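You operate a simulated robot arm through the tools that you are given. There is no shell and no other tool.

You run a simulated two-armed robot. Do the job below in one go: nothing can be reset, and whatever is moved stays where it is left.

JOB
Breaker 3 has tripped: switch the blue and red floods off, reset it, then light the blue flood alone.
Fine: all three flood switches off before the reset.

Only the result counts: the job must be done as asked and must still hold three seconds after the hand-in. Knocking over, shifting, dropping, spilling or breaking anything else fails it.

ROBOT AND FRAMES
Two 7-joint arms with fingered hands on one trunk that stands fixed in place. Base frame: the origin is at the foot of the trunk, x ahead of it, y to its left, z up. Units: m, degrees, N and s.
The left shoulder is at [0.02, 0.269, 1.172], the right one opposite. Payload 5 kg a hand.
Tool frame (each hand has its own): the origin (TCP) lies between the finger pads and is the grasp point; the fingertips stand 0.042 m ahead of it; z points along the fingers, y is the line along which they close. The gripper opens to 0.208 m. The gripper's body begins 0.119 m behind the TCP. The gripper is a hand of 4 fingers: y runs from the thumb to the fingers, the wrist lies at [0, 0, -0.317] in the tool frame, and closing takes about 1.5 s.
Orientation is told as [roll, pitch, yaw] about the base's x, y, z axes, in that order, counted from this pose: with the fingers straight down and closing along the base's y, the tool's x points along the base's -x, its y along +y and its z along -z.

CONTROLS
- The arms move only by the tool jog_arm. It takes "left_series", "right_series" or both (then of equal length, played together; a hand with none holds still); each is a list of rows, each a list of 7 numbers: the shift along the tool's x, y, z in m, then the turn, a rotation vector about the tool's x, y, z in degrees, then the gripper command, from -1 (shut) to 1 (fully open), values between in proportion. In form: [[x, y, z, rx, ry, rz, fingers], ...]. A call has 1 to 20 rows; each row is the pose to reach, as a shift and turn from the pose commanded when the call began, along the tool's axes at that moment. Each row takes 0.2 s and may step no farther than 0.05 m and 8.6 degrees from the row before; otherwise, or with a gripper value out of range, the whole call is refused. A pose out of reach is approached as far as the arm can. The call stops where the force on the tool passes 60 N (or 10 N more than at its start, if that is more) or the arm is blocked; 0.2 s more then pass. The fingers move at their own pace (about 0.153 m/s each) and stop on an object; they squeeze with about 24 N. The grip force told is the motor's: it shows also when the fingers shut on nothing. Time passes only in rows, and 0.2 s behind the last, so rows that repeat a pose let the fingers close. The reply holds the time, the measured pose of the TCP, the force on the tool along the base axes, the opening and the grip force, in the units named above and with some noise, with the torque about the TCP (base axes, N m) and any sound that the robot's microphone picked up.
- Cameras (640 x 400 px; columns grow to the right, rows downward): "scene" is now at [0.1607, 0.0279, 1.4772]; the picture's right is [0.31, -0.95, 0.00], its down [-0.16, -0.05, -0.98] and it looks along [0.94, 0.30, -0.17] (base axes); focal length 335 px, centre (320, 200). "left" rides on the left gripper at [-0.093, 0.001, -0.146] in its tool frame; the picture's right is [-0.01, -1.00, 0.00], its down [0.84, -0.01, -0.54] and it looks along [0.54, -0.01, 0.84] (tool axes); focal length 280 px, centre (320, 200). "right" rides on the right gripper at [0.093, 0.001, -0.146] in its tool frame; the picture's right is [-0.02, 1.00, 0.00], its down [-0.84, -0.01, -0.54] and it looks along [-0.54, -0.01, 0.84] (tool axes); focal length 280 px, centre (320, 200). There is no depth. A picture from a camera that has moved, and an enlarged one, comes with that camera's place and axes in the base frame and with its lens.
- snapshot(camera): a new picture of that camera. The clock stands still meanwhile.
- move_column(by): slides the trunk up (or, below 0, down) by that many m; the arms and the scene camera ride with it, the base frame stays. It gives what a move gives, with no picture.
- set_grasp(shape, hand): the hand has 4 fingers and takes this shape, open, in about a second: jaw (thumb against the fingers, like two jaws); tri (thumb and two fingers); tip (a fingertip pinch); poke (one finger out to press); point (the index stretched); flat (the hand flat); cup (the hand cupped); fist (a fist). The gripper value then closes the fingers along that shape, each until it touches; the sizes above hold for jaw. It gives what a move gives, with no picture.
- head_to(pan, tilt): turns the head with the scene camera to pan (to the left, within 80 degrees either way) and tilt (down, from -29 to 69), counted from straight ahead of the robot. It gives what a move gives.
- inspect(camera, box): a new picture of the part [left, top, right, bottom] of that camera's present view, enlarged. The clock stands still meanwhile.
- close_job(): hands the job in; it is judged then, once.

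Nothing tells you positions but the pictures and the camera data. Unless the task says otherwise, let go and move clear before handing in.

The tools are called as a command line: name --argument value ..., lists and objects as JSON in quotes. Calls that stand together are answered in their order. jog_arm: Moves the arms, as the interface text tells. Its arguments: {"type":"object","properties":{"left_series":{"type":"array"},"right_series":{"type":"array"}},"required":[]} The other tools are called the same way: move_column (by) slides the trunk up or down; set_grasp (shape, hand) gives the hand a shape; head_to (pan, tilt) turns the head that bears the scene camera; snapshot (camera) takes a picture; inspect (camera, box) takes an enlarged picture of a part of a camera's view; close_job () hands the job in.

At the start:

```text
t: 0.0
left_ee_pos: [0.5261, 0.4207, 1.3405]
left_tool_rot: [-0.1, -0.1, 21.5]
left_ft_force: [-0.3, 0.1, -0.5]
left_torque: [0.01, -0.03, 0.01]
left_opening: 0.2078
left_gripper_force: 0.0
left_shape: jaw
right_ee_pos: [0.4673, -0.0001, 1.3505]
right_tool_rot: [0.0, 0.0, 21.5]
right_ft_force: [-0.2, -0.7, 0.3]
right_torque: [-0.02, 0.02, -0.01]
right_opening: 0.208
right_gripper_force: 0.1
right_shape: jaw
trunk travel left (down, up): [-0.55, 0.071]
head pan, tilt: [18.0, 10.0]
```

scene: 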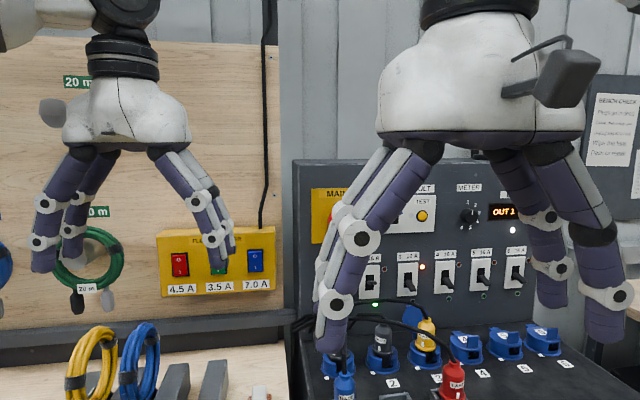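
right: 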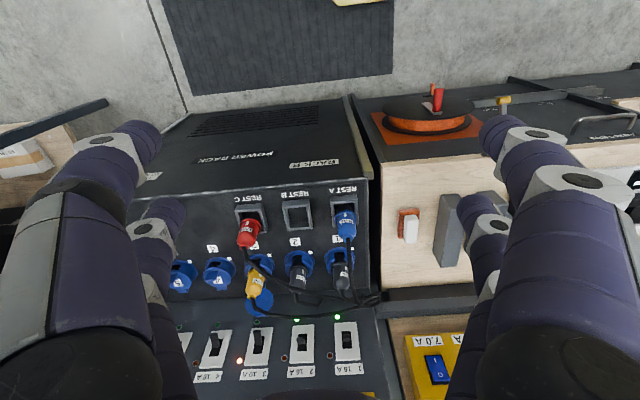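
left: 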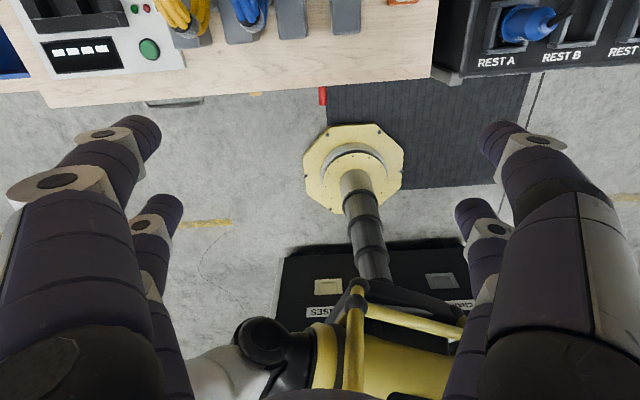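

The arms hide a good part of the panel: I see a yellow flood switch box (red 4.5 A, green 3.5 A, blue 7.0 A) and a power rack with numbered breakers and sockets. I'll look closer before I move anything.

inspect --camera "scene" --box '[140, 210, 300, 310]'

inspect --camera "scene" --box '[300, 160, 620, 360]'

inspect --camera "right" --box '[140, 180, 460, 380]'

```text
4.00 times, centred on (220, 260) of scene
camera zoom: at [0.1607, 0.0279, 1.4772], right [0.31, -0.95, 0.0], down [-0.16, -0.05, -0.98], along [0.94, 0.3, -0.17], focal length 1340 px, centre (720, -40)
```

zoom: 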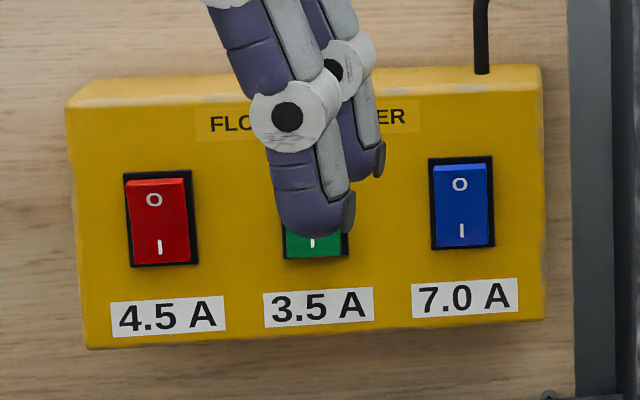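

```text
2.00 times, centred on (460, 260) of scene
camera zoom: at [0.1607, 0.0279, 1.4772], right [0.31, -0.95, 0.0], down [-0.16, -0.05, -0.98], along [0.94, 0.3, -0.17], focal length 670 px, centre (40, 80)
```

zoom: 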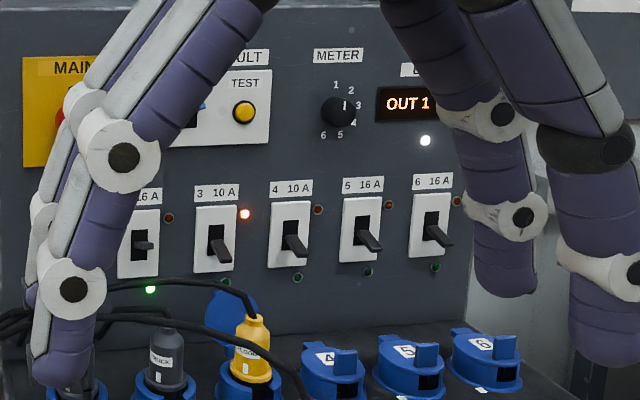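

```text
2.00 times, centred on (300, 280) of right
camera zoom: at [0.3798, -0.0335, 1.4954], right [-0.35, 0.94, 0.0], down [0.79, 0.3, 0.54], along [0.5, 0.19, -0.84], focal length 561 px, centre (360, 40)
```

zoom: 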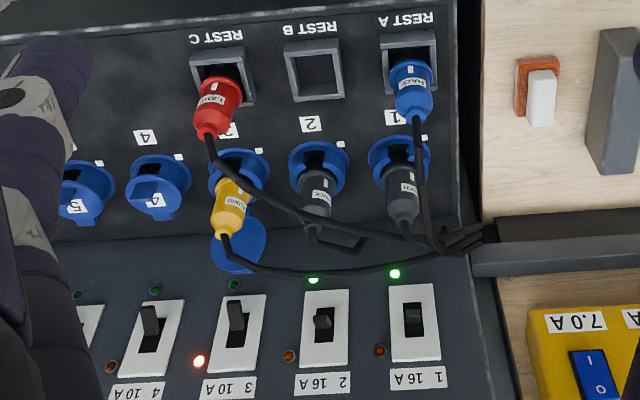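

Breaker 3's orange lamp is lit, and its handle is at about (1.04, 0.06, 1.10) from two views. The hands block the switches, so I'll move both outwards and back for a clear look.

jog_arm --left_series '[[0.03, 0.03, 0, 0, 0, 0, 1], [0.05, 0.07, 0, 0, 0, 0, 1], [0.06, 0.11, 0, 0, 0, 0, 1], [0.06, 0.15, 0, 0, 0, 0, 1], [0.06, 0.19, 0, 0, 0, 0, 1], [0.06, 0.22, 0, 0, 0, 0, 1]]' --right_series '[[0.03, -0.03, 0, 0, 0, 0, 1], [0.06, -0.07, 0, 0, 0, 0, 1], [0.08, -0.11, 0, 0, 0, 0, 1], [0.1, -0.15, 0, 0, 0, 0, 1], [0.1, -0.19, 0, 0, 0, 0, 1], [0.1, -0.23, 0, 0, 0, 0, 1]]'

snapshot --camera "scene"

```text
t: 1.4
left_ee_pos: [0.3922, 0.6062, 1.3401]
left_tool_rot: [0.1, 0.0, 21.4]
left_ft_force: [-0.5, -0.2, 0.7]
left_torque: [0.1, -0.04, 0.03]
left_opening: 0.2078
left_gripper_force: 0.1
left_shape: jaw
right_ee_pos: [0.4594, -0.2539, 1.3532]
right_tool_rot: [-0.1, 0.1, 21.6]
right_ft_force: [0.3, -0.1, 0.0]
right_torque: [0.08, 0.0, -0.03]
right_opening: 0.2081
right_gripper_force: 0.1
right_shape: jaw
trunk travel left (down, up): [-0.55, 0.071]
head pan, tilt: [18.0, 10.0]
```

```text
taken
camera scene: at [0.1604, 0.0267, 1.4774], right [0.31, -0.95, 0.0], down [-0.16, -0.05, -0.99], along [0.94, 0.3, -0.17], focal length 335 px, centre (320, 200)
```

scene: 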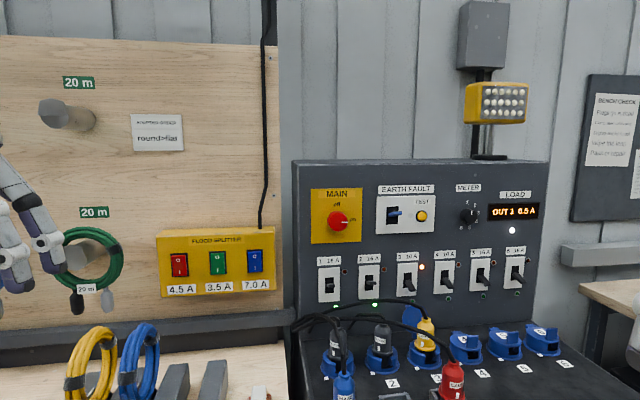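

inspect --camera "scene" --box '[150, 220, 290, 308]'

inspect --camera "scene" --box '[300, 170, 460, 320]'

inspect --camera "scene" --box '[430, 160, 560, 310]'

inspect --camera "scene" --box '[570, 80, 640, 210]'

inspect --camera "scene" --box '[300, 300, 460, 400]'

snapshot --camera "right"

snapshot --camera "left"

```text
4.55 times, centred on (220, 264) of scene
camera zoom: at [0.1604, 0.0267, 1.4774], right [0.31, -0.95, 0.0], down [-0.16, -0.05, -0.99], along [0.94, 0.3, -0.17], focal length 1523 px, centre (774, -91)
```

zoom: 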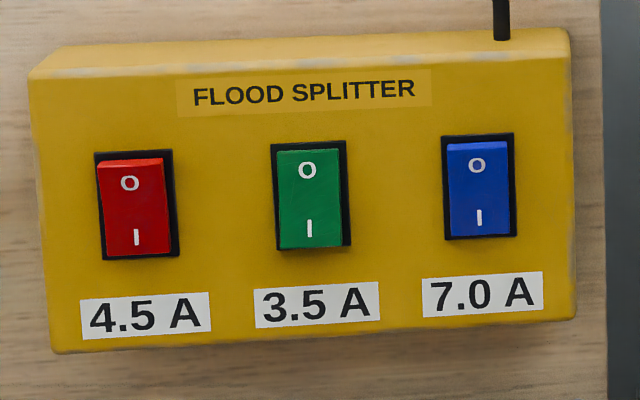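

```text
2.67 times, centred on (380, 245) of scene
camera zoom: at [0.1604, 0.0267, 1.4774], right [0.31, -0.95, 0.0], down [-0.16, -0.05, -0.99], along [0.94, 0.3, -0.17], focal length 893 px, centre (160, 80)
```

zoom: 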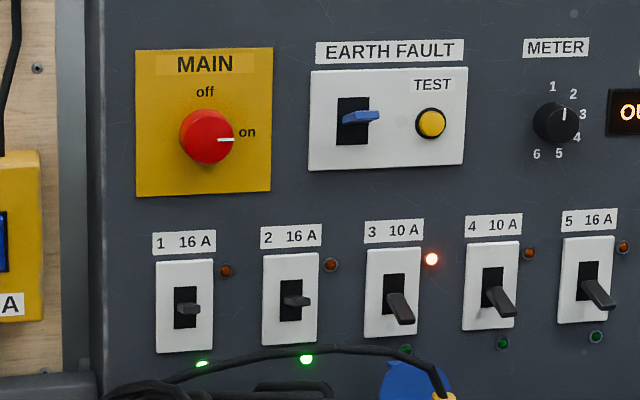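

```text
2.67 times, centred on (495, 235) of scene
camera zoom: at [0.1604, 0.0267, 1.4774], right [0.31, -0.95, 0.0], down [-0.16, -0.05, -0.99], along [0.94, 0.3, -0.17], focal length 893 px, centre (-147, 107)
```

zoom: 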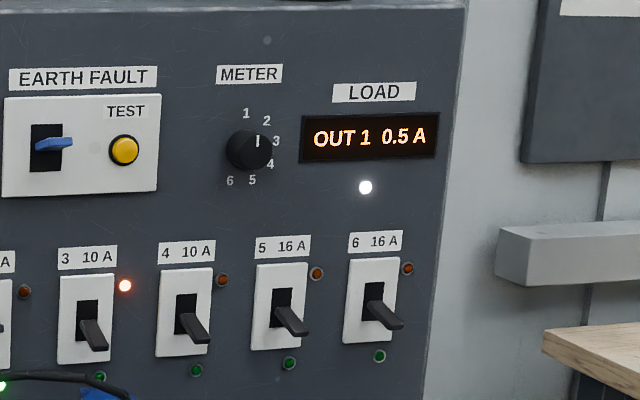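

```text
3.08 times, centred on (605, 145) of scene
camera zoom: at [0.1604, 0.0267, 1.4774], right [0.31, -0.95, 0.0], down [-0.16, -0.05, -0.99], along [0.94, 0.3, -0.17], focal length 1031 px, centre (-557, 369)
```

zoom: 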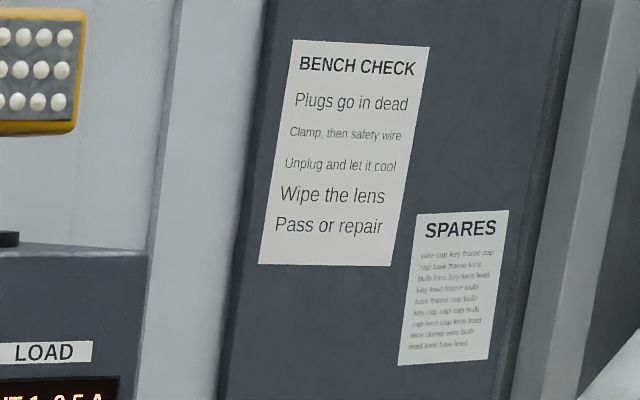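

```text
4.00 times, centred on (380, 350) of scene
camera zoom: at [0.1604, 0.0267, 1.4774], right [0.31, -0.95, 0.0], down [-0.16, -0.05, -0.99], along [0.94, 0.3, -0.17], focal length 1340 px, centre (80, -400)
```

zoom: 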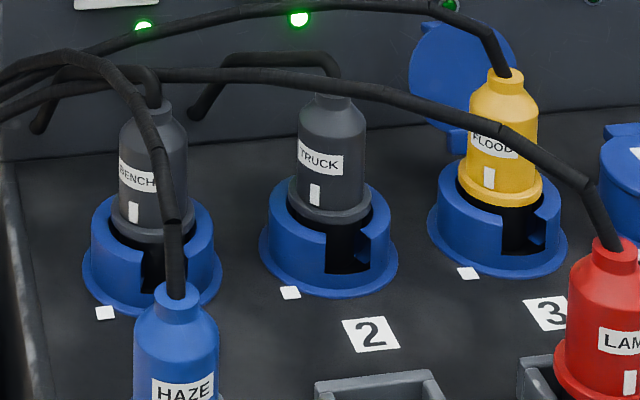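

```text
taken
camera right: at [0.3712, -0.2876, 1.4981], right [-0.35, 0.94, 0.0], down [0.79, 0.3, 0.54], along [0.5, 0.19, -0.84], focal length 280 px, centre (320, 200)
```

right: 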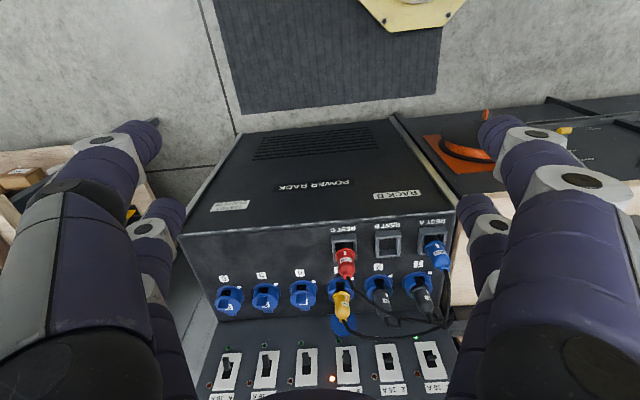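

```text
taken
camera left: at [0.4785, 0.6408, 1.4867], right [0.38, -0.93, 0.0], down [-0.78, -0.32, 0.54], along [-0.5, -0.2, -0.84], focal length 280 px, centre (320, 200)
```

left: 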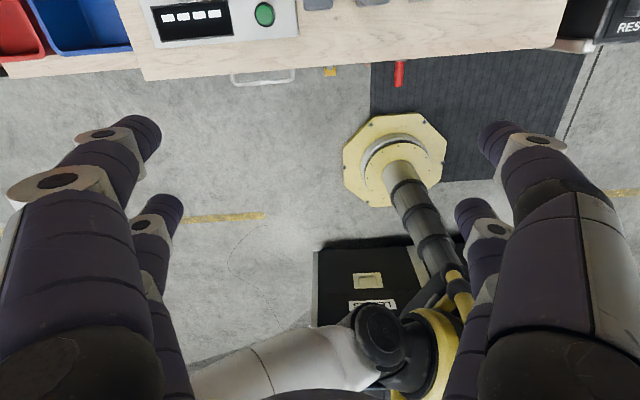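

Red and blue rockers are ON (top "O" edge stands proud), and green looks OFF already (bottom edge proud). The panels face back at about 27° yaw, with the blue rocker near (0.88, 0.42, 1.185). I'll do everything with the left hand, starting with the poke shape so I can see where its tip sits.

set_grasp --hand "left" --shape "poke"

snapshot --camera "left"

head_to --pan 45 --tilt 15

snapshot --camera "scene"

```text
t: 2.3
left_ee_pos: [0.3927, 0.6077, 1.34]
left_tool_rot: [-0.1, 0.1, 21.5]
left_ft_force: [-0.6, -0.5, 0.4]
left_torque: [0.03, 0.0, -0.01]
left_opening: 0.0002
left_gripper_force: 0.1
left_shape: poke
right_ee_pos: [0.46, -0.2521, 1.3514]
right_tool_rot: [0.0, 0.1, 21.5]
right_ft_force: [-0.7, 0.5, -0.8]
right_torque: [0.0, -0.03, -0.01]
right_opening: 0.2079
right_gripper_force: 0.1
right_shape: jaw
trunk travel left (down, up): [-0.55, 0.071]
head pan, tilt: [18.0, 10.0]
```

```text
taken
camera left: at [0.4791, 0.6416, 1.4861], right [0.38, -0.93, 0.0], down [-0.78, -0.32, 0.54], along [-0.5, -0.2, -0.84], focal length 280 px, centre (320, 200)
```

left: 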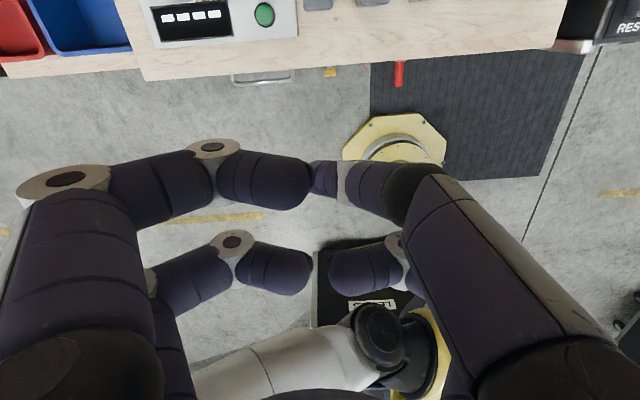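

```text
t: 3.2
left_ee_pos: [0.392, 0.608, 1.3399]
left_tool_rot: [0.0, 0.0, 21.5]
left_ft_force: [0.3, 0.6, 0.5]
left_torque: [-0.04, 0.02, -0.01]
left_opening: 0.0
left_gripper_force: 0.1
left_shape: poke
right_ee_pos: [0.4593, -0.2528, 1.3525]
right_tool_rot: [0.0, 0.0, 21.5]
right_ft_force: [-0.8, -0.1, -0.7]
right_torque: [-0.02, -0.03, 0.01]
right_opening: 0.2079
right_gripper_force: 0.1
right_shape: jaw
trunk travel left (down, up): [-0.55, 0.071]
head pan, tilt: [45.0, 15.0]
```

```text
taken
camera scene: at [0.1385, 0.0653, 1.469], right [0.71, -0.71, 0.0], down [-0.18, -0.18, -0.97], along [0.68, 0.68, -0.26], focal length 335 px, centre (320, 200)
```

scene: 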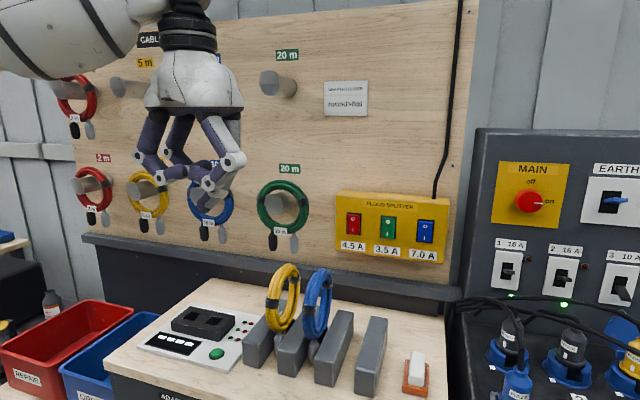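

The hand took the poke shape, but I can't yet tell where the pressing tip is. I'll zoom in on it.

inspect --camera "scene" --box '[110, 60, 270, 220]'

inspect --camera "scene" --box '[320, 180, 470, 280]'

inspect --camera "left" --box '[100, 100, 500, 350]'

```text
2.50 times, centred on (190, 140) of scene
camera zoom: at [0.1385, 0.0653, 1.469], right [0.71, -0.71, 0.0], down [-0.18, -0.18, -0.97], along [0.68, 0.68, -0.26], focal length 838 px, centre (645, 350)
```

zoom: 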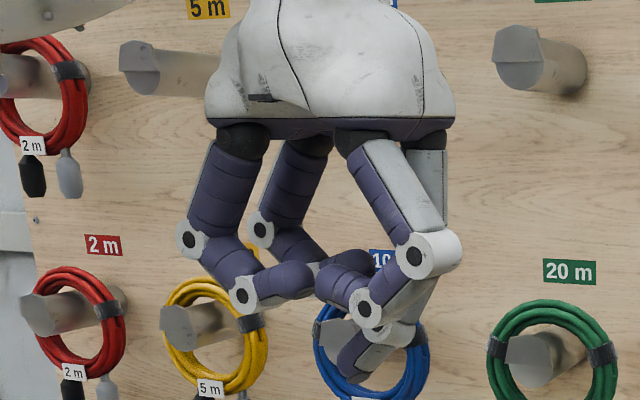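

```text
4.00 times, centred on (395, 230) of scene
camera zoom: at [0.1385, 0.0653, 1.469], right [0.71, -0.71, 0.0], down [-0.18, -0.18, -0.97], along [0.68, 0.68, -0.26], focal length 1340 px, centre (20, 80)
```

zoom: 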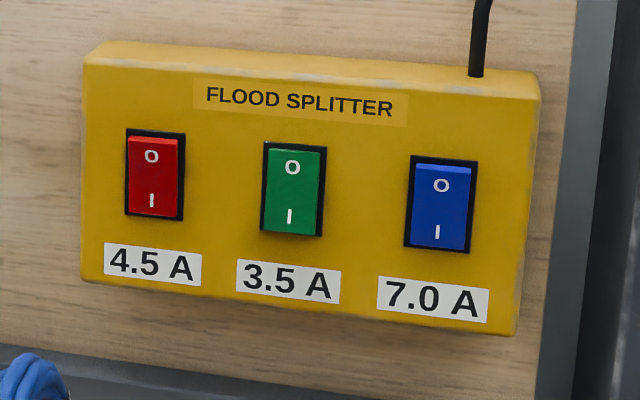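

```text
1.60 times, centred on (300, 225) of left
camera zoom: at [0.479, 0.6419, 1.486], right [0.38, -0.93, 0.0], down [-0.78, -0.32, 0.54], along [-0.5, -0.2, -0.84], focal length 449 px, centre (352, 160)
```

zoom: 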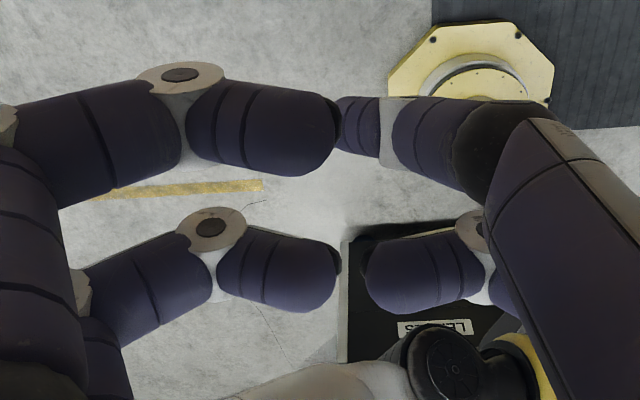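

In poke, the tip sits on the tool axis about 0.04 m ahead of the TCP, but the other knuckles trail only ~3 cm behind it. I'll compare with the "point" shape.

set_grasp --hand "left" --shape "point"

inspect --camera "scene" --box '[110, 60, 270, 220]'

snapshot --camera "left"

```text
t: 4.1
left_ee_pos: [0.3928, 0.6078, 1.3403]
left_tool_rot: [0.1, 0.1, 21.5]
left_ft_force: [-0.1, -0.1, 0.3]
left_torque: [-0.04, -0.01, 0.01]
left_opening: 0.202
left_gripper_force: 0.0
left_shape: point
right_ee_pos: [0.4589, -0.2527, 1.3535]
right_tool_rot: [-0.1, 0.1, 21.5]
right_ft_force: [-0.6, -0.1, -0.4]
right_torque: [0.02, 0.0, -0.02]
right_opening: 0.2077
right_gripper_force: 0.0
right_shape: jaw
trunk travel left (down, up): [-0.55, 0.071]
head pan, tilt: [45.0, 15.0]
```

```text
2.50 times, centred on (190, 140) of scene
camera zoom: at [0.1384, 0.0653, 1.469], right [0.71, -0.71, 0.0], down [-0.18, -0.18, -0.97], along [0.68, 0.68, -0.26], focal length 838 px, centre (645, 350)
```

zoom: 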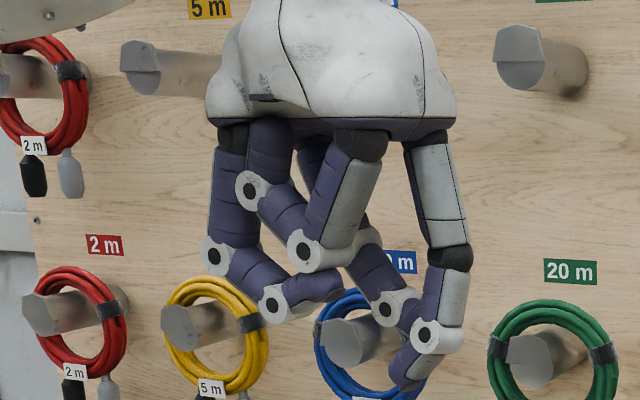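

```text
taken
camera left: at [0.4789, 0.6418, 1.4861], right [0.38, -0.93, 0.0], down [-0.78, -0.32, 0.54], along [-0.5, -0.2, -0.84], focal length 280 px, centre (320, 200)
```

left: 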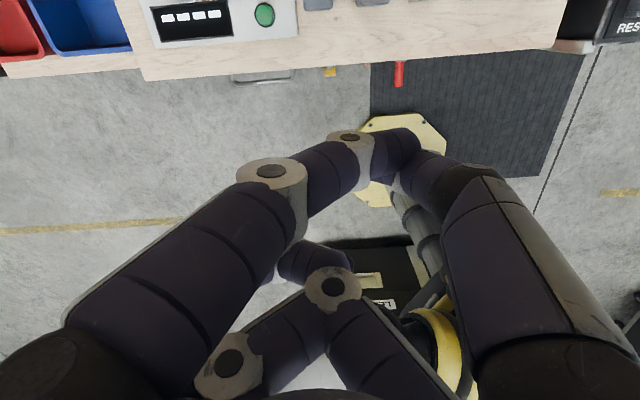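

Poke is the better choice: its tip lies on the tool axis. I'll switch back to it and get a closer look at the breaker from the right camera.

set_grasp --hand "left" --shape "poke"

inspect --camera "right" --box '[200, 260, 460, 400]'

head_to --pan 18 --tilt 20

snapshot --camera "scene"

inspect --camera "scene" --box '[360, 180, 460, 330]'

```text
t: 5.0
left_ee_pos: [0.3924, 0.6077, 1.3398]
left_tool_rot: [0.0, -0.1, 21.5]
left_ft_force: [0.4, 0.0, -0.1]
left_torque: [-0.02, 0.01, -0.01]
left_opening: 0.0
left_gripper_force: 0.2
left_shape: poke
right_ee_pos: [0.4589, -0.2521, 1.3526]
right_tool_rot: [0.0, -0.1, 21.5]
right_ft_force: [-0.4, 0.1, 0.4]
right_torque: [-0.01, 0.0, -0.05]
right_opening: 0.2078
right_gripper_force: 0.0
right_shape: jaw
trunk travel left (down, up): [-0.55, 0.071]
head pan, tilt: [45.0, 15.0]
```

```text
2.46 times, centred on (330, 330) of right
camera zoom: at [0.3716, -0.2854, 1.4982], right [-0.35, 0.94, 0.0], down [0.79, 0.3, 0.54], along [0.5, 0.19, -0.84], focal length 690 px, centre (295, -120)
```

zoom: 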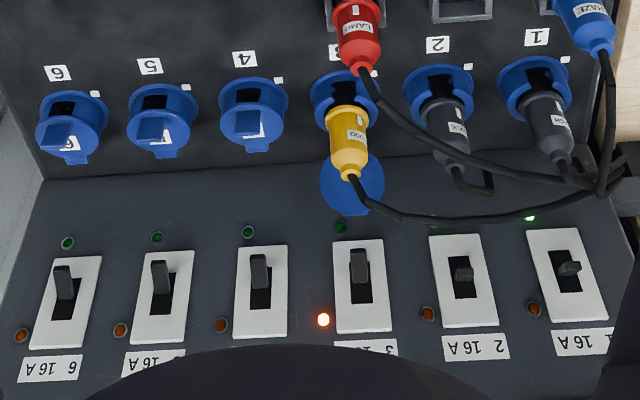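

```text
t: 5.9
left_ee_pos: [0.3929, 0.6084, 1.3383]
left_tool_rot: [0.0, 0.0, 21.6]
left_ft_force: [-0.3, -0.9, 0.0]
left_torque: [-0.01, 0.0, 0.0]
left_opening: 0.0001
left_gripper_force: 0.1
left_shape: poke
right_ee_pos: [0.4589, -0.2519, 1.3527]
right_tool_rot: [0.0, 0.0, 21.5]
right_ft_force: [-0.8, -0.3, 0.3]
right_torque: [0.01, 0.01, -0.01]
right_opening: 0.2078
right_gripper_force: 0.0
right_shape: jaw
trunk travel left (down, up): [-0.55, 0.071]
head pan, tilt: [18.0, 20.0]
```

```text
taken
camera scene: at [0.1609, 0.0281, 1.4609], right [0.31, -0.95, 0.0], down [-0.33, -0.11, -0.94], along [0.89, 0.29, -0.34], focal length 335 px, centre (320, 200)
```

scene: 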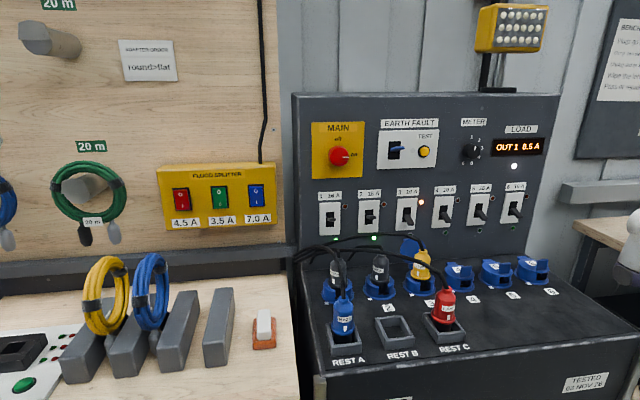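

```text
2.67 times, centred on (410, 255) of scene
camera zoom: at [0.1609, 0.0281, 1.4609], right [0.31, -0.95, 0.0], down [-0.33, -0.11, -0.94], along [0.89, 0.29, -0.34], focal length 893 px, centre (80, 53)
```

zoom: 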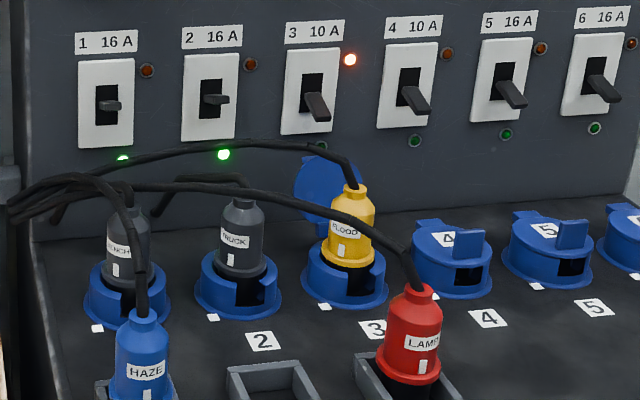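

Triangulated positions (panel yaw 27°): breaker 3 plate (1.099, 0.068, 1.089), lever tip about 0.033 m out and 0.018 m low. Rockers: blue (0.916, 0.454, 1.16), green (0.873, 0.539, 1.16), red (0.829, 0.625, 1.16). The flood plug stands close below breaker 3, so I'll check the "tip" pinch as an option for the lever.

set_grasp --hand "left" --shape "tip"

head_to --pan 50 --tilt 10

snapshot --camera "left"

snapshot --camera "scene"

```text
t: 6.8
left_ee_pos: [0.3917, 0.6065, 1.3394]
left_tool_rot: [-0.1, 0.0, 21.6]
left_ft_force: [-0.9, -0.1, -0.2]
left_torque: [0.02, 0.01, 0.02]
left_opening: 0.2079
left_gripper_force: 0.1
left_shape: tip
right_ee_pos: [0.4599, -0.2519, 1.3527]
right_tool_rot: [-0.1, 0.0, 21.5]
right_ft_force: [-0.3, -1.1, -0.1]
right_torque: [0.0, -0.01, 0.01]
right_opening: 0.2078
right_gripper_force: 0.1
right_shape: jaw
trunk travel left (down, up): [-0.55, 0.071]
head pan, tilt: [18.0, 20.0]
```

```text
t: 7.8
left_ee_pos: [0.3924, 0.6068, 1.3398]
left_tool_rot: [-0.1, 0.0, 21.5]
left_ft_force: [-0.4, 0.0, 0.5]
left_torque: [-0.01, 0.0, 0.01]
left_opening: 0.2077
left_gripper_force: 0.1
left_shape: tip
right_ee_pos: [0.4589, -0.2519, 1.3521]
right_tool_rot: [0.0, -0.1, 21.5]
right_ft_force: [0.0, -0.1, -0.4]
right_torque: [-0.01, -0.03, 0.04]
right_opening: 0.2079
right_gripper_force: 0.1
right_shape: jaw
trunk travel left (down, up): [-0.55, 0.071]
head pan, tilt: [50.0, 10.0]
```

```text
taken
camera left: at [0.4789, 0.6418, 1.4861], right [0.38, -0.93, 0.0], down [-0.78, -0.32, 0.54], along [-0.5, -0.2, -0.84], focal length 280 px, centre (320, 200)
```

left: 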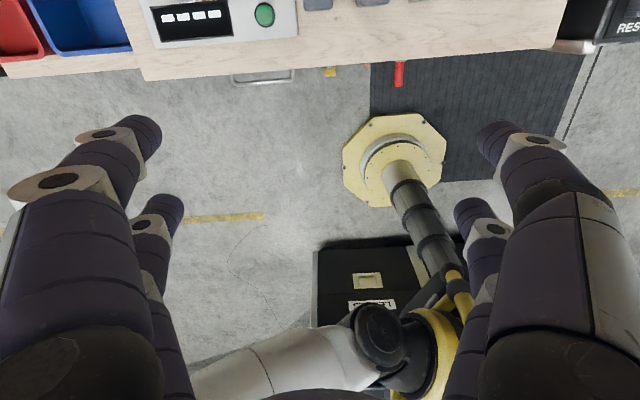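

```text
taken
camera scene: at [0.1321, 0.0704, 1.4771], right [0.77, -0.64, 0.0], down [-0.11, -0.13, -0.98], along [0.63, 0.75, -0.17], focal length 335 px, centre (320, 200)
```

scene: 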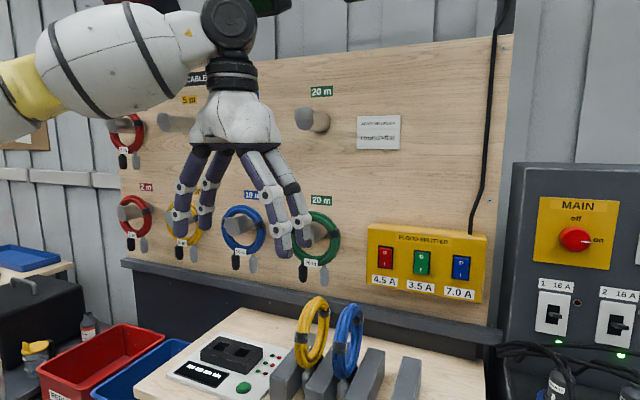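

Open, "tip" looks just like jaw. I'll close it in free space to see where the fingertips end up.

jog_arm --left_series '[[0, 0, 0, 0, 0, 0, -1], [0, 0, 0, 0, 0, 0, -1], [0, 0, 0, 0, 0, 0, -1], [0, 0, 0, 0, 0, 0, -1], [0, 0, 0, 0, 0, 0, -1], [0, 0, 0, 0, 0, 0, -1]]'

snapshot --camera "left"

inspect --camera "scene" --box '[150, 90, 350, 280]'

```text
t: 9.2
left_ee_pos: [0.3923, 0.6068, 1.3405]
left_tool_rot: [0.0, -0.1, 21.5]
left_ft_force: [0.9, 0.3, -0.2]
left_torque: [0.04, -0.03, -0.01]
left_opening: 0.0
left_gripper_force: 24.4
left_shape: tip
right_ee_pos: [0.4605, -0.2518, 1.3534]
right_tool_rot: [0.0, -0.1, 21.5]
right_ft_force: [0.5, -0.3, -0.3]
right_torque: [0.0, -0.02, 0.02]
right_opening: 0.2078
right_gripper_force: 0.0
right_shape: jaw
trunk travel left (down, up): [-0.55, 0.071]
head pan, tilt: [50.0, 10.0]
```

```text
taken
camera left: at [0.4788, 0.642, 1.486], right [0.38, -0.93, 0.0], down [-0.78, -0.32, 0.54], along [-0.5, -0.2, -0.84], focal length 280 px, centre (320, 200)
```

left: 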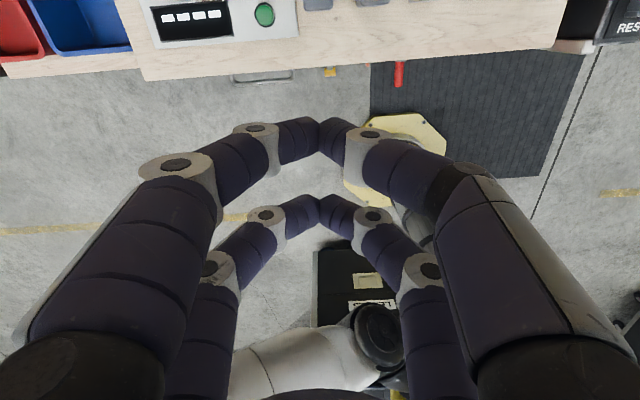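

```text
2.11 times, centred on (250, 185) of scene
camera zoom: at [0.1321, 0.0704, 1.4771], right [0.77, -0.64, 0.0], down [-0.11, -0.13, -0.98], along [0.63, 0.75, -0.17], focal length 705 px, centre (467, 232)
```

zoom: 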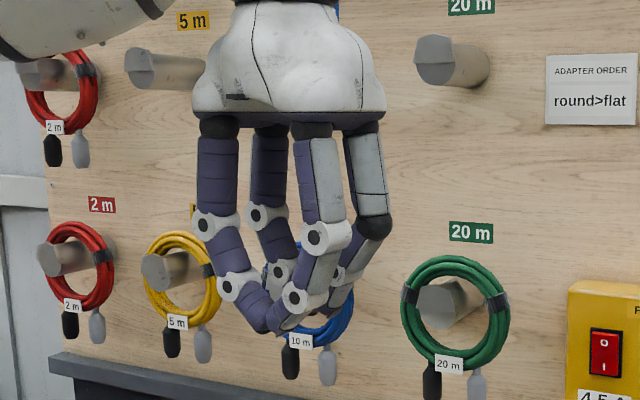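

Closed "tip" gives two finger pairs, which will suit pinching the lever; poke suits the rockers. I'll go back to poke, then swing the left hand round to face the splitter at yaw 27° and pitch -60°, staying well above the coils on the bench.

set_grasp --hand "left" --shape "poke"

jog_arm --left_series '[[-0.028, -0.028, -0.007, 0, 0, -1.8, 1], [-0.056, -0.056, -0.014, 0, 0, -3.6, 1], [-0.083, -0.083, -0.02, 0, 0, -5.5, 1], [-0.083, -0.083, -0.02, 0, 0, -5.5, 1]]'

```text
t: 10.1
left_ee_pos: [0.3913, 0.6068, 1.3391]
left_tool_rot: [0.0, 0.0, 21.4]
left_ft_force: [0.1, -0.1, 0.5]
left_torque: [0.01, 0.0, -0.01]
left_opening: 0.0001
left_gripper_force: 0.1
left_shape: poke
right_ee_pos: [0.4591, -0.2526, 1.3524]
right_tool_rot: [0.0, 0.0, 21.5]
right_ft_force: [-0.2, -0.3, 0.0]
right_torque: [0.0, -0.01, 0.04]
right_opening: 0.2079
right_gripper_force: 0.1
right_shape: jaw
trunk travel left (down, up): [-0.55, 0.071]
head pan, tilt: [50.0, 10.0]
```

```text
t: 11.1
left_ee_pos: [0.4993, 0.5588, 1.3573]
left_tool_rot: [-0.1, 0.0, 27.0]
left_ft_force: [-0.4, 0.2, -0.3]
left_torque: [-0.18, -0.19, 0.04]
left_opening: 0.0
left_gripper_force: 0.0
left_shape: poke
right_ee_pos: [0.4585, -0.2508, 1.354]
right_tool_rot: [-0.1, -0.1, 21.5]
right_ft_force: [-1.5, 0.1, 1.2]
right_torque: [-0.13, -0.16, 0.0]
right_opening: 0.2079
right_gripper_force: 0.0
right_shape: jaw
trunk travel left (down, up): [-0.55, 0.071]
head pan, tilt: [50.0, 10.0]
```

The left hand is at (0.50, 0.56, 1.36) with yaw 27° as planned. Next I'll pitch it to -60° while moving towards the splitter.

jog_arm --left_series '[[-0.0208, -0.01145, 0.015, 0, -7.5, 0, 1], [-0.0416, -0.0229, 0.03, 0, -15, 0, 1], [-0.0625, -0.03435, 0.045, 0, -22.5, 0, 1], [-0.0833, -0.0458, 0.06, 0, -30, 0, 1], [-0.1041, -0.05725, 0.075, 0, -37.5, 0, 1], [-0.125, -0.0687, 0.09, 0, -45, 0, 1], [-0.1458, -0.08, 0.105, 0, -52.5, 0, 1], [-0.1666, -0.0916, 0.12, 0, -60, 0, 1], [-0.1666, -0.0916, 0.12, 0, -60, 0, 1]]'

snapshot --camera "left"

snapshot --camera "scene"

```text
t: 13.1
left_ee_pos: [0.6866, 0.5508, 1.2417]
left_tool_rot: [0.0, -60.0, 27.1]
left_ft_force: [-0.7, -0.4, 0.5]
left_torque: [-0.03, 0.02, -0.01]
left_opening: 0.0002
left_gripper_force: 0.1
left_shape: poke
right_ee_pos: [0.4585, -0.251, 1.3533]
right_tool_rot: [0.0, -0.1, 21.5]
right_ft_force: [-0.8, -0.5, 0.5]
right_torque: [0.03, -0.15, 0.02]
right_opening: 0.208
right_gripper_force: 0.0
right_shape: jaw
trunk travel left (down, up): [-0.55, 0.071]
head pan, tilt: [50.0, 10.0]
```

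```text
taken
camera left: at [0.6151, 0.5146, 1.3969], right [0.46, -0.89, 0.01], down [-0.78, -0.41, -0.46], along [0.42, 0.2, -0.89], focal length 280 px, centre (320, 200)
```

left: 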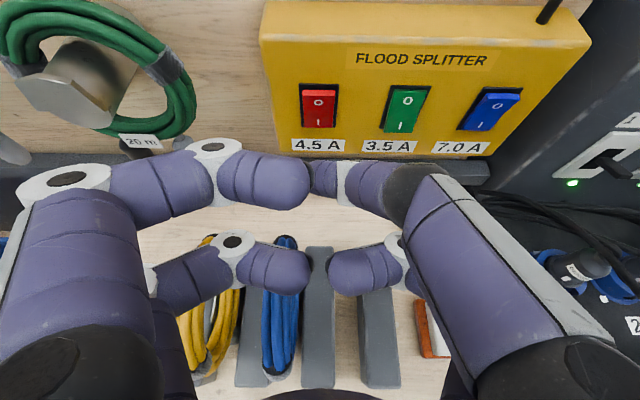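

```text
taken
camera scene: at [0.1309, 0.0701, 1.4774], right [0.77, -0.64, 0.0], down [-0.11, -0.13, -0.98], along [0.63, 0.75, -0.17], focal length 335 px, centre (320, 200)
```

scene: 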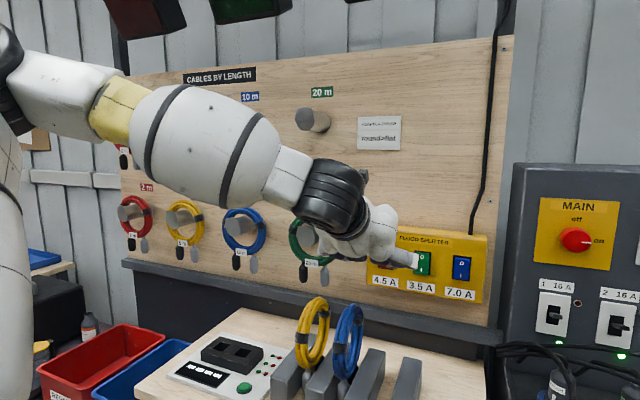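

The left camera's view agrees with the triangulated positions (red at about (0.829, 0.623, 1.161)). I'll zoom in on the rockers to read their states and check the tip.

inspect --camera "left" --box '[260, 60, 580, 210]'

inspect --camera "scene" --box '[350, 210, 500, 310]'

```text
2.00 times, centred on (420, 135) of left
camera zoom: at [0.6151, 0.5146, 1.3969], right [0.46, -0.89, 0.01], down [-0.78, -0.41, -0.46], along [0.42, 0.2, -0.89], focal length 561 px, centre (120, 330)
```

zoom: 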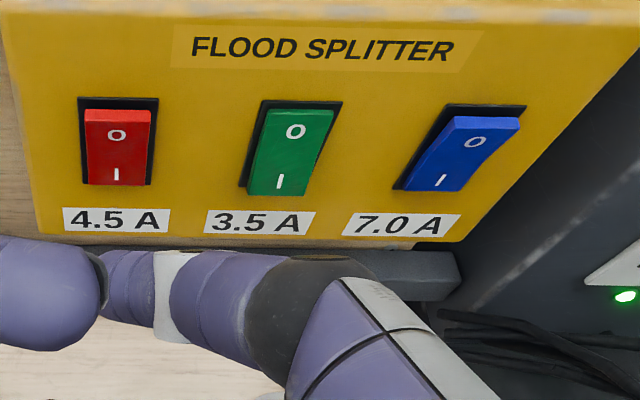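

```text
4.00 times, centred on (425, 260) of scene
camera zoom: at [0.1309, 0.0701, 1.4774], right [0.77, -0.64, 0.0], down [-0.11, -0.13, -0.98], along [0.63, 0.75, -0.17], focal length 1340 px, centre (-100, -40)
```

zoom: 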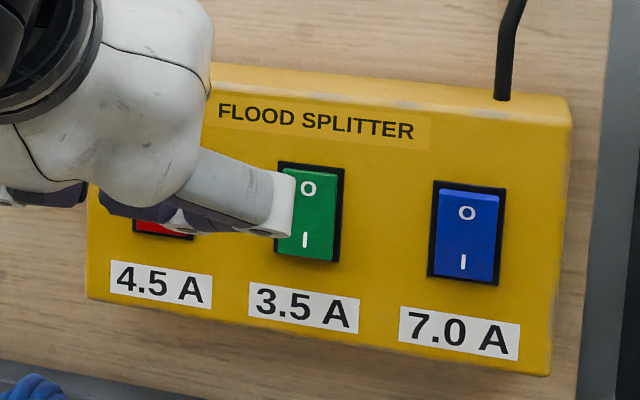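

Confirmed: red and blue are ON, green is OFF. I'll bring the tip down to the height of red's "O", about 5 cm in front of it.

jog_arm --left_series '[[0.0032, 0, 0.0365, 0, 0, 0, 1], [0.0064, 0, 0.073, 0, 0, 0, 1], [0.0064, 0, 0.073, 0, 0, 0, 1]]'

snapshot --camera "left"

inspect --camera "left" --box '[260, 60, 580, 260]'

inspect --camera "scene" --box '[330, 200, 500, 310]'

```text
t: 13.9
left_ee_pos: [0.7405, 0.5794, 1.2005]
left_tool_rot: [-0.1, -60.1, 27.0]
left_ft_force: [-0.2, -0.5, 0.7]
left_torque: [0.01, -0.03, -0.03]
left_opening: 0.0002
left_gripper_force: 0.1
left_shape: poke
right_ee_pos: [0.4583, -0.2522, 1.353]
right_tool_rot: [0.1, 0.0, 21.5]
right_ft_force: [-1.1, -0.5, -0.3]
right_torque: [0.02, -0.1, -0.01]
right_opening: 0.2079
right_gripper_force: 0.2
right_shape: jaw
trunk travel left (down, up): [-0.55, 0.071]
head pan, tilt: [50.0, 10.0]
```

```text
taken
camera left: at [0.6681, 0.5434, 1.3553], right [0.46, -0.89, 0.01], down [-0.79, -0.41, -0.46], along [0.42, 0.2, -0.89], focal length 280 px, centre (320, 200)
```

left: 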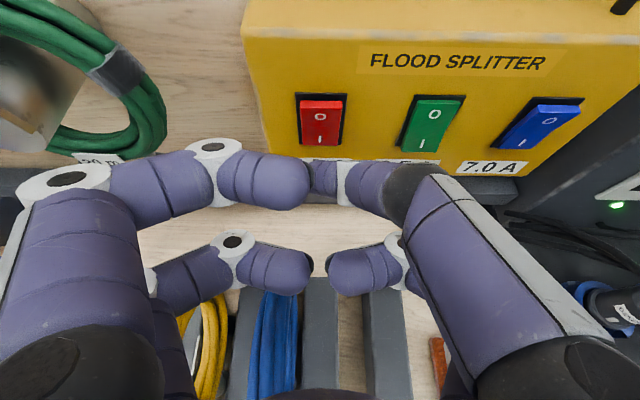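

```text
2.00 times, centred on (420, 160) of left
camera zoom: at [0.6681, 0.5434, 1.3553], right [0.46, -0.89, 0.01], down [-0.79, -0.41, -0.46], along [0.42, 0.2, -0.89], focal length 561 px, centre (120, 280)
```

zoom: 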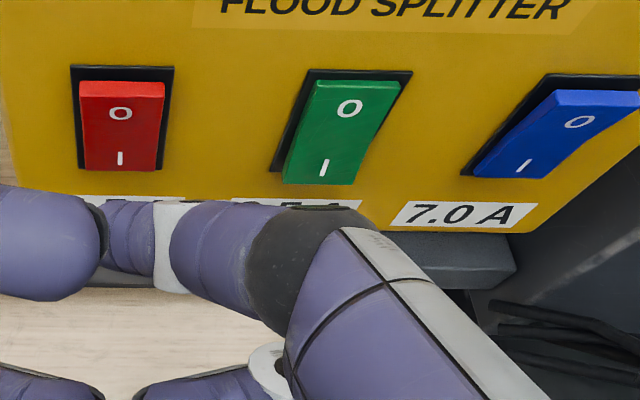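

```text
3.64 times, centred on (415, 255) of scene
camera zoom: at [0.1314, 0.0703, 1.4773], right [0.77, -0.64, 0.0], down [-0.11, -0.13, -0.98], along [0.63, 0.75, -0.17], focal length 1218 px, centre (-26, 0)
```

zoom: 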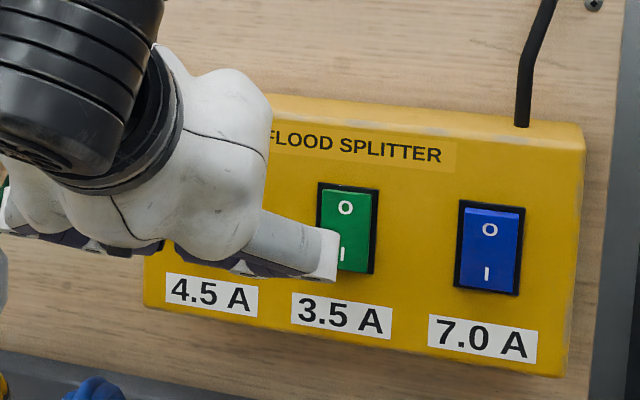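

The tip is about 5 cm from red's "O", lined up sideways and in height. I'll push straight in along the panel normal in small steps.

jog_arm --left_series '[[-0.01, 0, 0.0173, 0, 0, 0, 1], [-0.02, 0, 0.0346, 0, 0, 0, 1], [-0.0225, 0, 0.039, 0, 0, 0, 1], [-0.025, 0, 0.0433, 0, 0, 0, 1], [-0.0275, 0, 0.0476, 0, 0, 0, 1]]'

inspect --camera "left" --box '[240, 60, 560, 260]'

```text
t: 15.1
left_ee_pos: [0.7872, 0.6006, 1.1976]
left_tool_rot: [-0.1, -60.0, 27.0]
left_ft_force: [-29.7, -20.3, 2.2]
left_torque: [-0.41, 0.58, -0.03]
left_opening: 0.0003
left_gripper_force: 0.0
left_shape: poke
right_ee_pos: [0.4562, -0.2529, 1.3537]
right_tool_rot: [-0.1, -0.2, 21.5]
right_ft_force: [0.1, 0.1, 0.6]
right_torque: [-0.09, 0.01, 0.01]
right_opening: 0.208
right_gripper_force: 0.1
right_shape: jaw
trunk travel left (down, up): [-0.55, 0.071]
head pan, tilt: [50.0, 10.0]
```

```text
2.00 times, centred on (400, 160) of left
camera zoom: at [0.7155, 0.5656, 1.3537], right [0.46, -0.89, 0.01], down [-0.79, -0.41, -0.46], along [0.41, 0.2, -0.89], focal length 561 px, centre (160, 280)
```

zoom: 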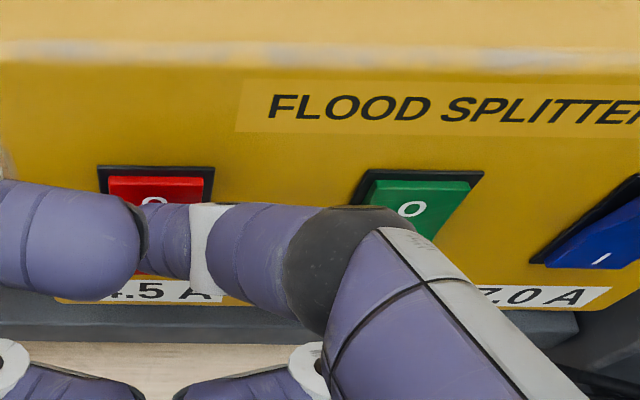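

I feel contact (36 N), but the rocker hasn't flipped: the tip seems too near its pivot. I'll back off, go up 12 mm and press again.

jog_arm --left_series '[[0.0125, 0, -0.0217, 0, 0, 0, 1], [0.0021, 0, -0.0277, 0, 0, 0, 1], [-0.0054, 0, -0.0147, 0, 0, 0, 1], [-0.0104, 0, -0.006, 0, 0, 0, 1], [-0.0129, 0, -0.0017, 0, 0, 0, 1]]'

inspect --camera "left" --box '[240, 60, 560, 260]'

```text
t: 16.4
left_ee_pos: [0.7915, 0.5996, 1.2108]
left_tool_rot: [-0.2, -59.7, 26.8]
left_ft_force: [-27.9, -15.8, 7.5]
left_torque: [-0.14, 0.37, 0.15]
left_opening: 0.0
left_gripper_force: 0.1
left_shape: poke
right_ee_pos: [0.4571, -0.2532, 1.3536]
right_tool_rot: [0.0, -0.1, 21.6]
right_ft_force: [0.0, -0.1, -0.2]
right_torque: [-0.09, 0.06, 0.04]
right_opening: 0.2077
right_gripper_force: 0.0
right_shape: jaw
trunk travel left (down, up): [-0.55, 0.071]
head pan, tilt: [50.0, 10.0]
stopped in row 5 (left hand): the force on the tool passed its limit at 62 N (the readings are from after the stop); the commanded pose is now the measured one
```

```text
2.00 times, centred on (400, 160) of left
camera zoom: at [0.7198, 0.5654, 1.3655], right [0.45, -0.89, 0.01], down [-0.79, -0.41, -0.46], along [0.41, 0.19, -0.89], focal length 561 px, centre (160, 280)
```

zoom: 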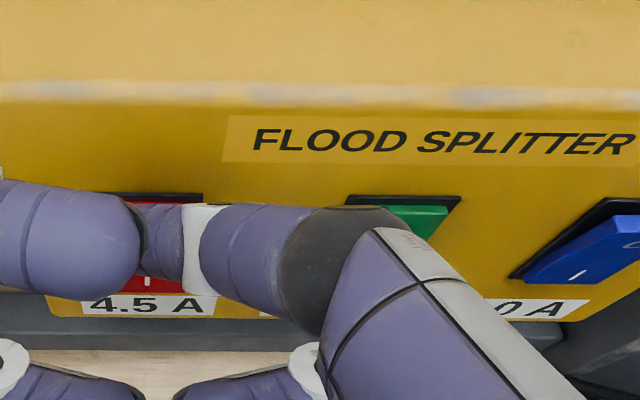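

The tip is now on the upper half of the rocker and the force limit stopped the push. I'll back off to see whether it flipped.

jog_arm --left_series '[[0.0125, 0, -0.0217, 0, 0, 0, 1], [0.025, 0, -0.0433, 0, 0, 0, 1], [0.0325, 0, -0.0563, 0, 0, 0, 1]]'

inspect --camera "left" --box '[240, 60, 560, 260]'

inspect --camera "scene" --box '[330, 200, 500, 310]'

```text
t: 17.2
left_ee_pos: [0.7348, 0.5713, 1.2094]
left_tool_rot: [-0.1, -59.7, 26.7]
left_ft_force: [-1.0, -0.5, 0.1]
left_torque: [-0.02, 0.01, -0.04]
left_opening: 0.0
left_gripper_force: 0.1
left_shape: poke
right_ee_pos: [0.4576, -0.2519, 1.3529]
right_tool_rot: [-0.1, 0.0, 21.5]
right_ft_force: [-0.2, 0.1, 0.6]
right_torque: [-0.01, -0.08, -0.02]
right_opening: 0.2081
right_gripper_force: 0.1
right_shape: jaw
trunk travel left (down, up): [-0.55, 0.071]
head pan, tilt: [50.0, 10.0]
```

```text
2.00 times, centred on (400, 160) of left
camera zoom: at [0.6641, 0.5371, 1.364], right [0.45, -0.89, 0.01], down [-0.79, -0.41, -0.46], along [0.41, 0.2, -0.89], focal length 561 px, centre (160, 280)
```

zoom: 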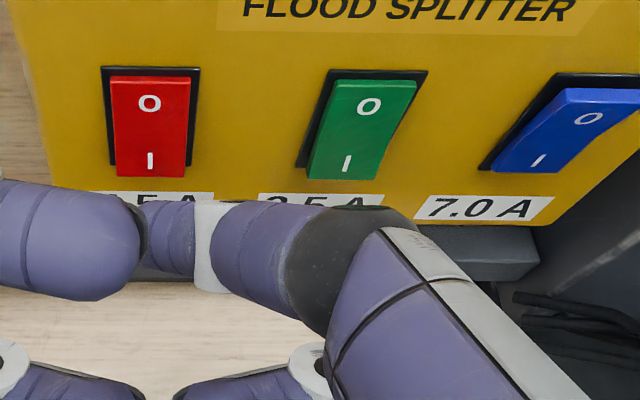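

```text
3.64 times, centred on (415, 255) of scene
camera zoom: at [0.1316, 0.0705, 1.4772], right [0.77, -0.64, 0.0], down [-0.11, -0.13, -0.98], along [0.63, 0.75, -0.17], focal length 1218 px, centre (-26, 0)
```

zoom: 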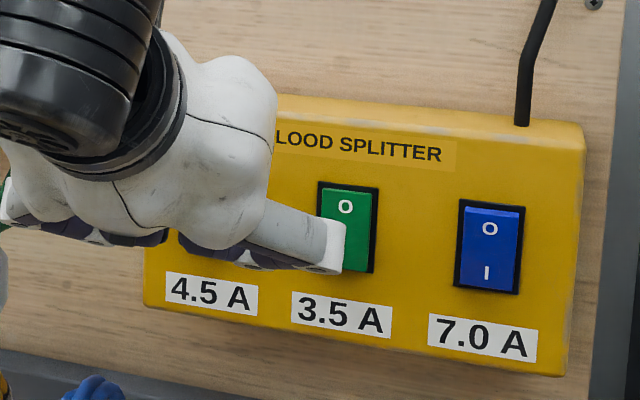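

Red now shows its bottom edge proud, so it is OFF. Next I'll slide 0.187 m sideways to line up with blue's "O" at the same height.

jog_arm --left_series '[[0, -0.0374, 0, 0, 0, 0, 1], [0, -0.0748, 0, 0, 0, 0, 1], [0, -0.1122, 0, 0, 0, 0, 1], [0, -0.1496, 0, 0, 0, 0, 1], [0, -0.187, 0, 0, 0, 0, 1], [0, -0.187, 0, 0, 0, 0, 1]]'

snapshot --camera "left"

snapshot --camera "scene"

```text
t: 18.6
left_ee_pos: [0.8168, 0.4033, 1.2089]
left_tool_rot: [-0.3, -59.7, 26.9]
left_ft_force: [-0.5, 0.7, 0.7]
left_torque: [-0.05, 0.02, -0.07]
left_opening: 0.0001
left_gripper_force: 0.0
left_shape: poke
right_ee_pos: [0.4579, -0.2517, 1.354]
right_tool_rot: [-0.1, -0.1, 21.5]
right_ft_force: [-0.8, 1.2, 0.8]
right_torque: [-0.07, -0.11, 0.0]
right_opening: 0.2076
right_gripper_force: 0.1
right_shape: jaw
trunk travel left (down, up): [-0.55, 0.071]
head pan, tilt: [50.0, 10.0]
```

```text
taken
camera left: at [0.7468, 0.3683, 1.3644], right [0.46, -0.89, 0.01], down [-0.79, -0.41, -0.46], along [0.41, 0.2, -0.89], focal length 280 px, centre (320, 200)
```

left: 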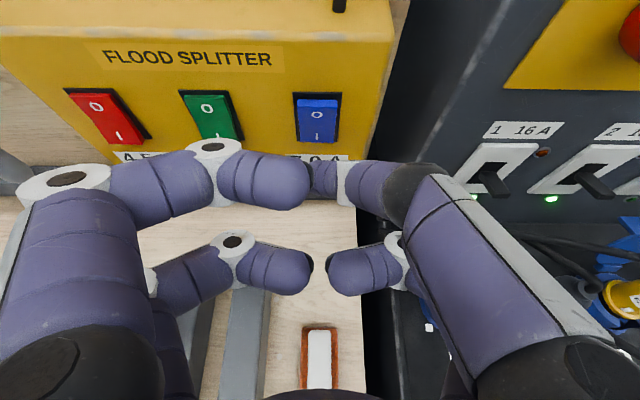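

```text
taken
camera scene: at [0.131, 0.0712, 1.4774], right [0.77, -0.64, 0.0], down [-0.11, -0.13, -0.98], along [0.63, 0.75, -0.17], focal length 335 px, centre (320, 200)
```

scene: 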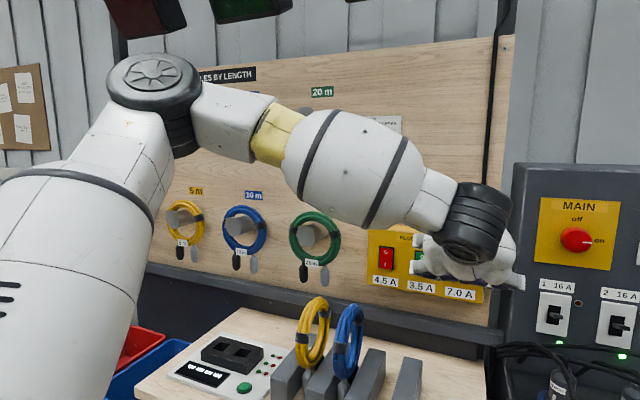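

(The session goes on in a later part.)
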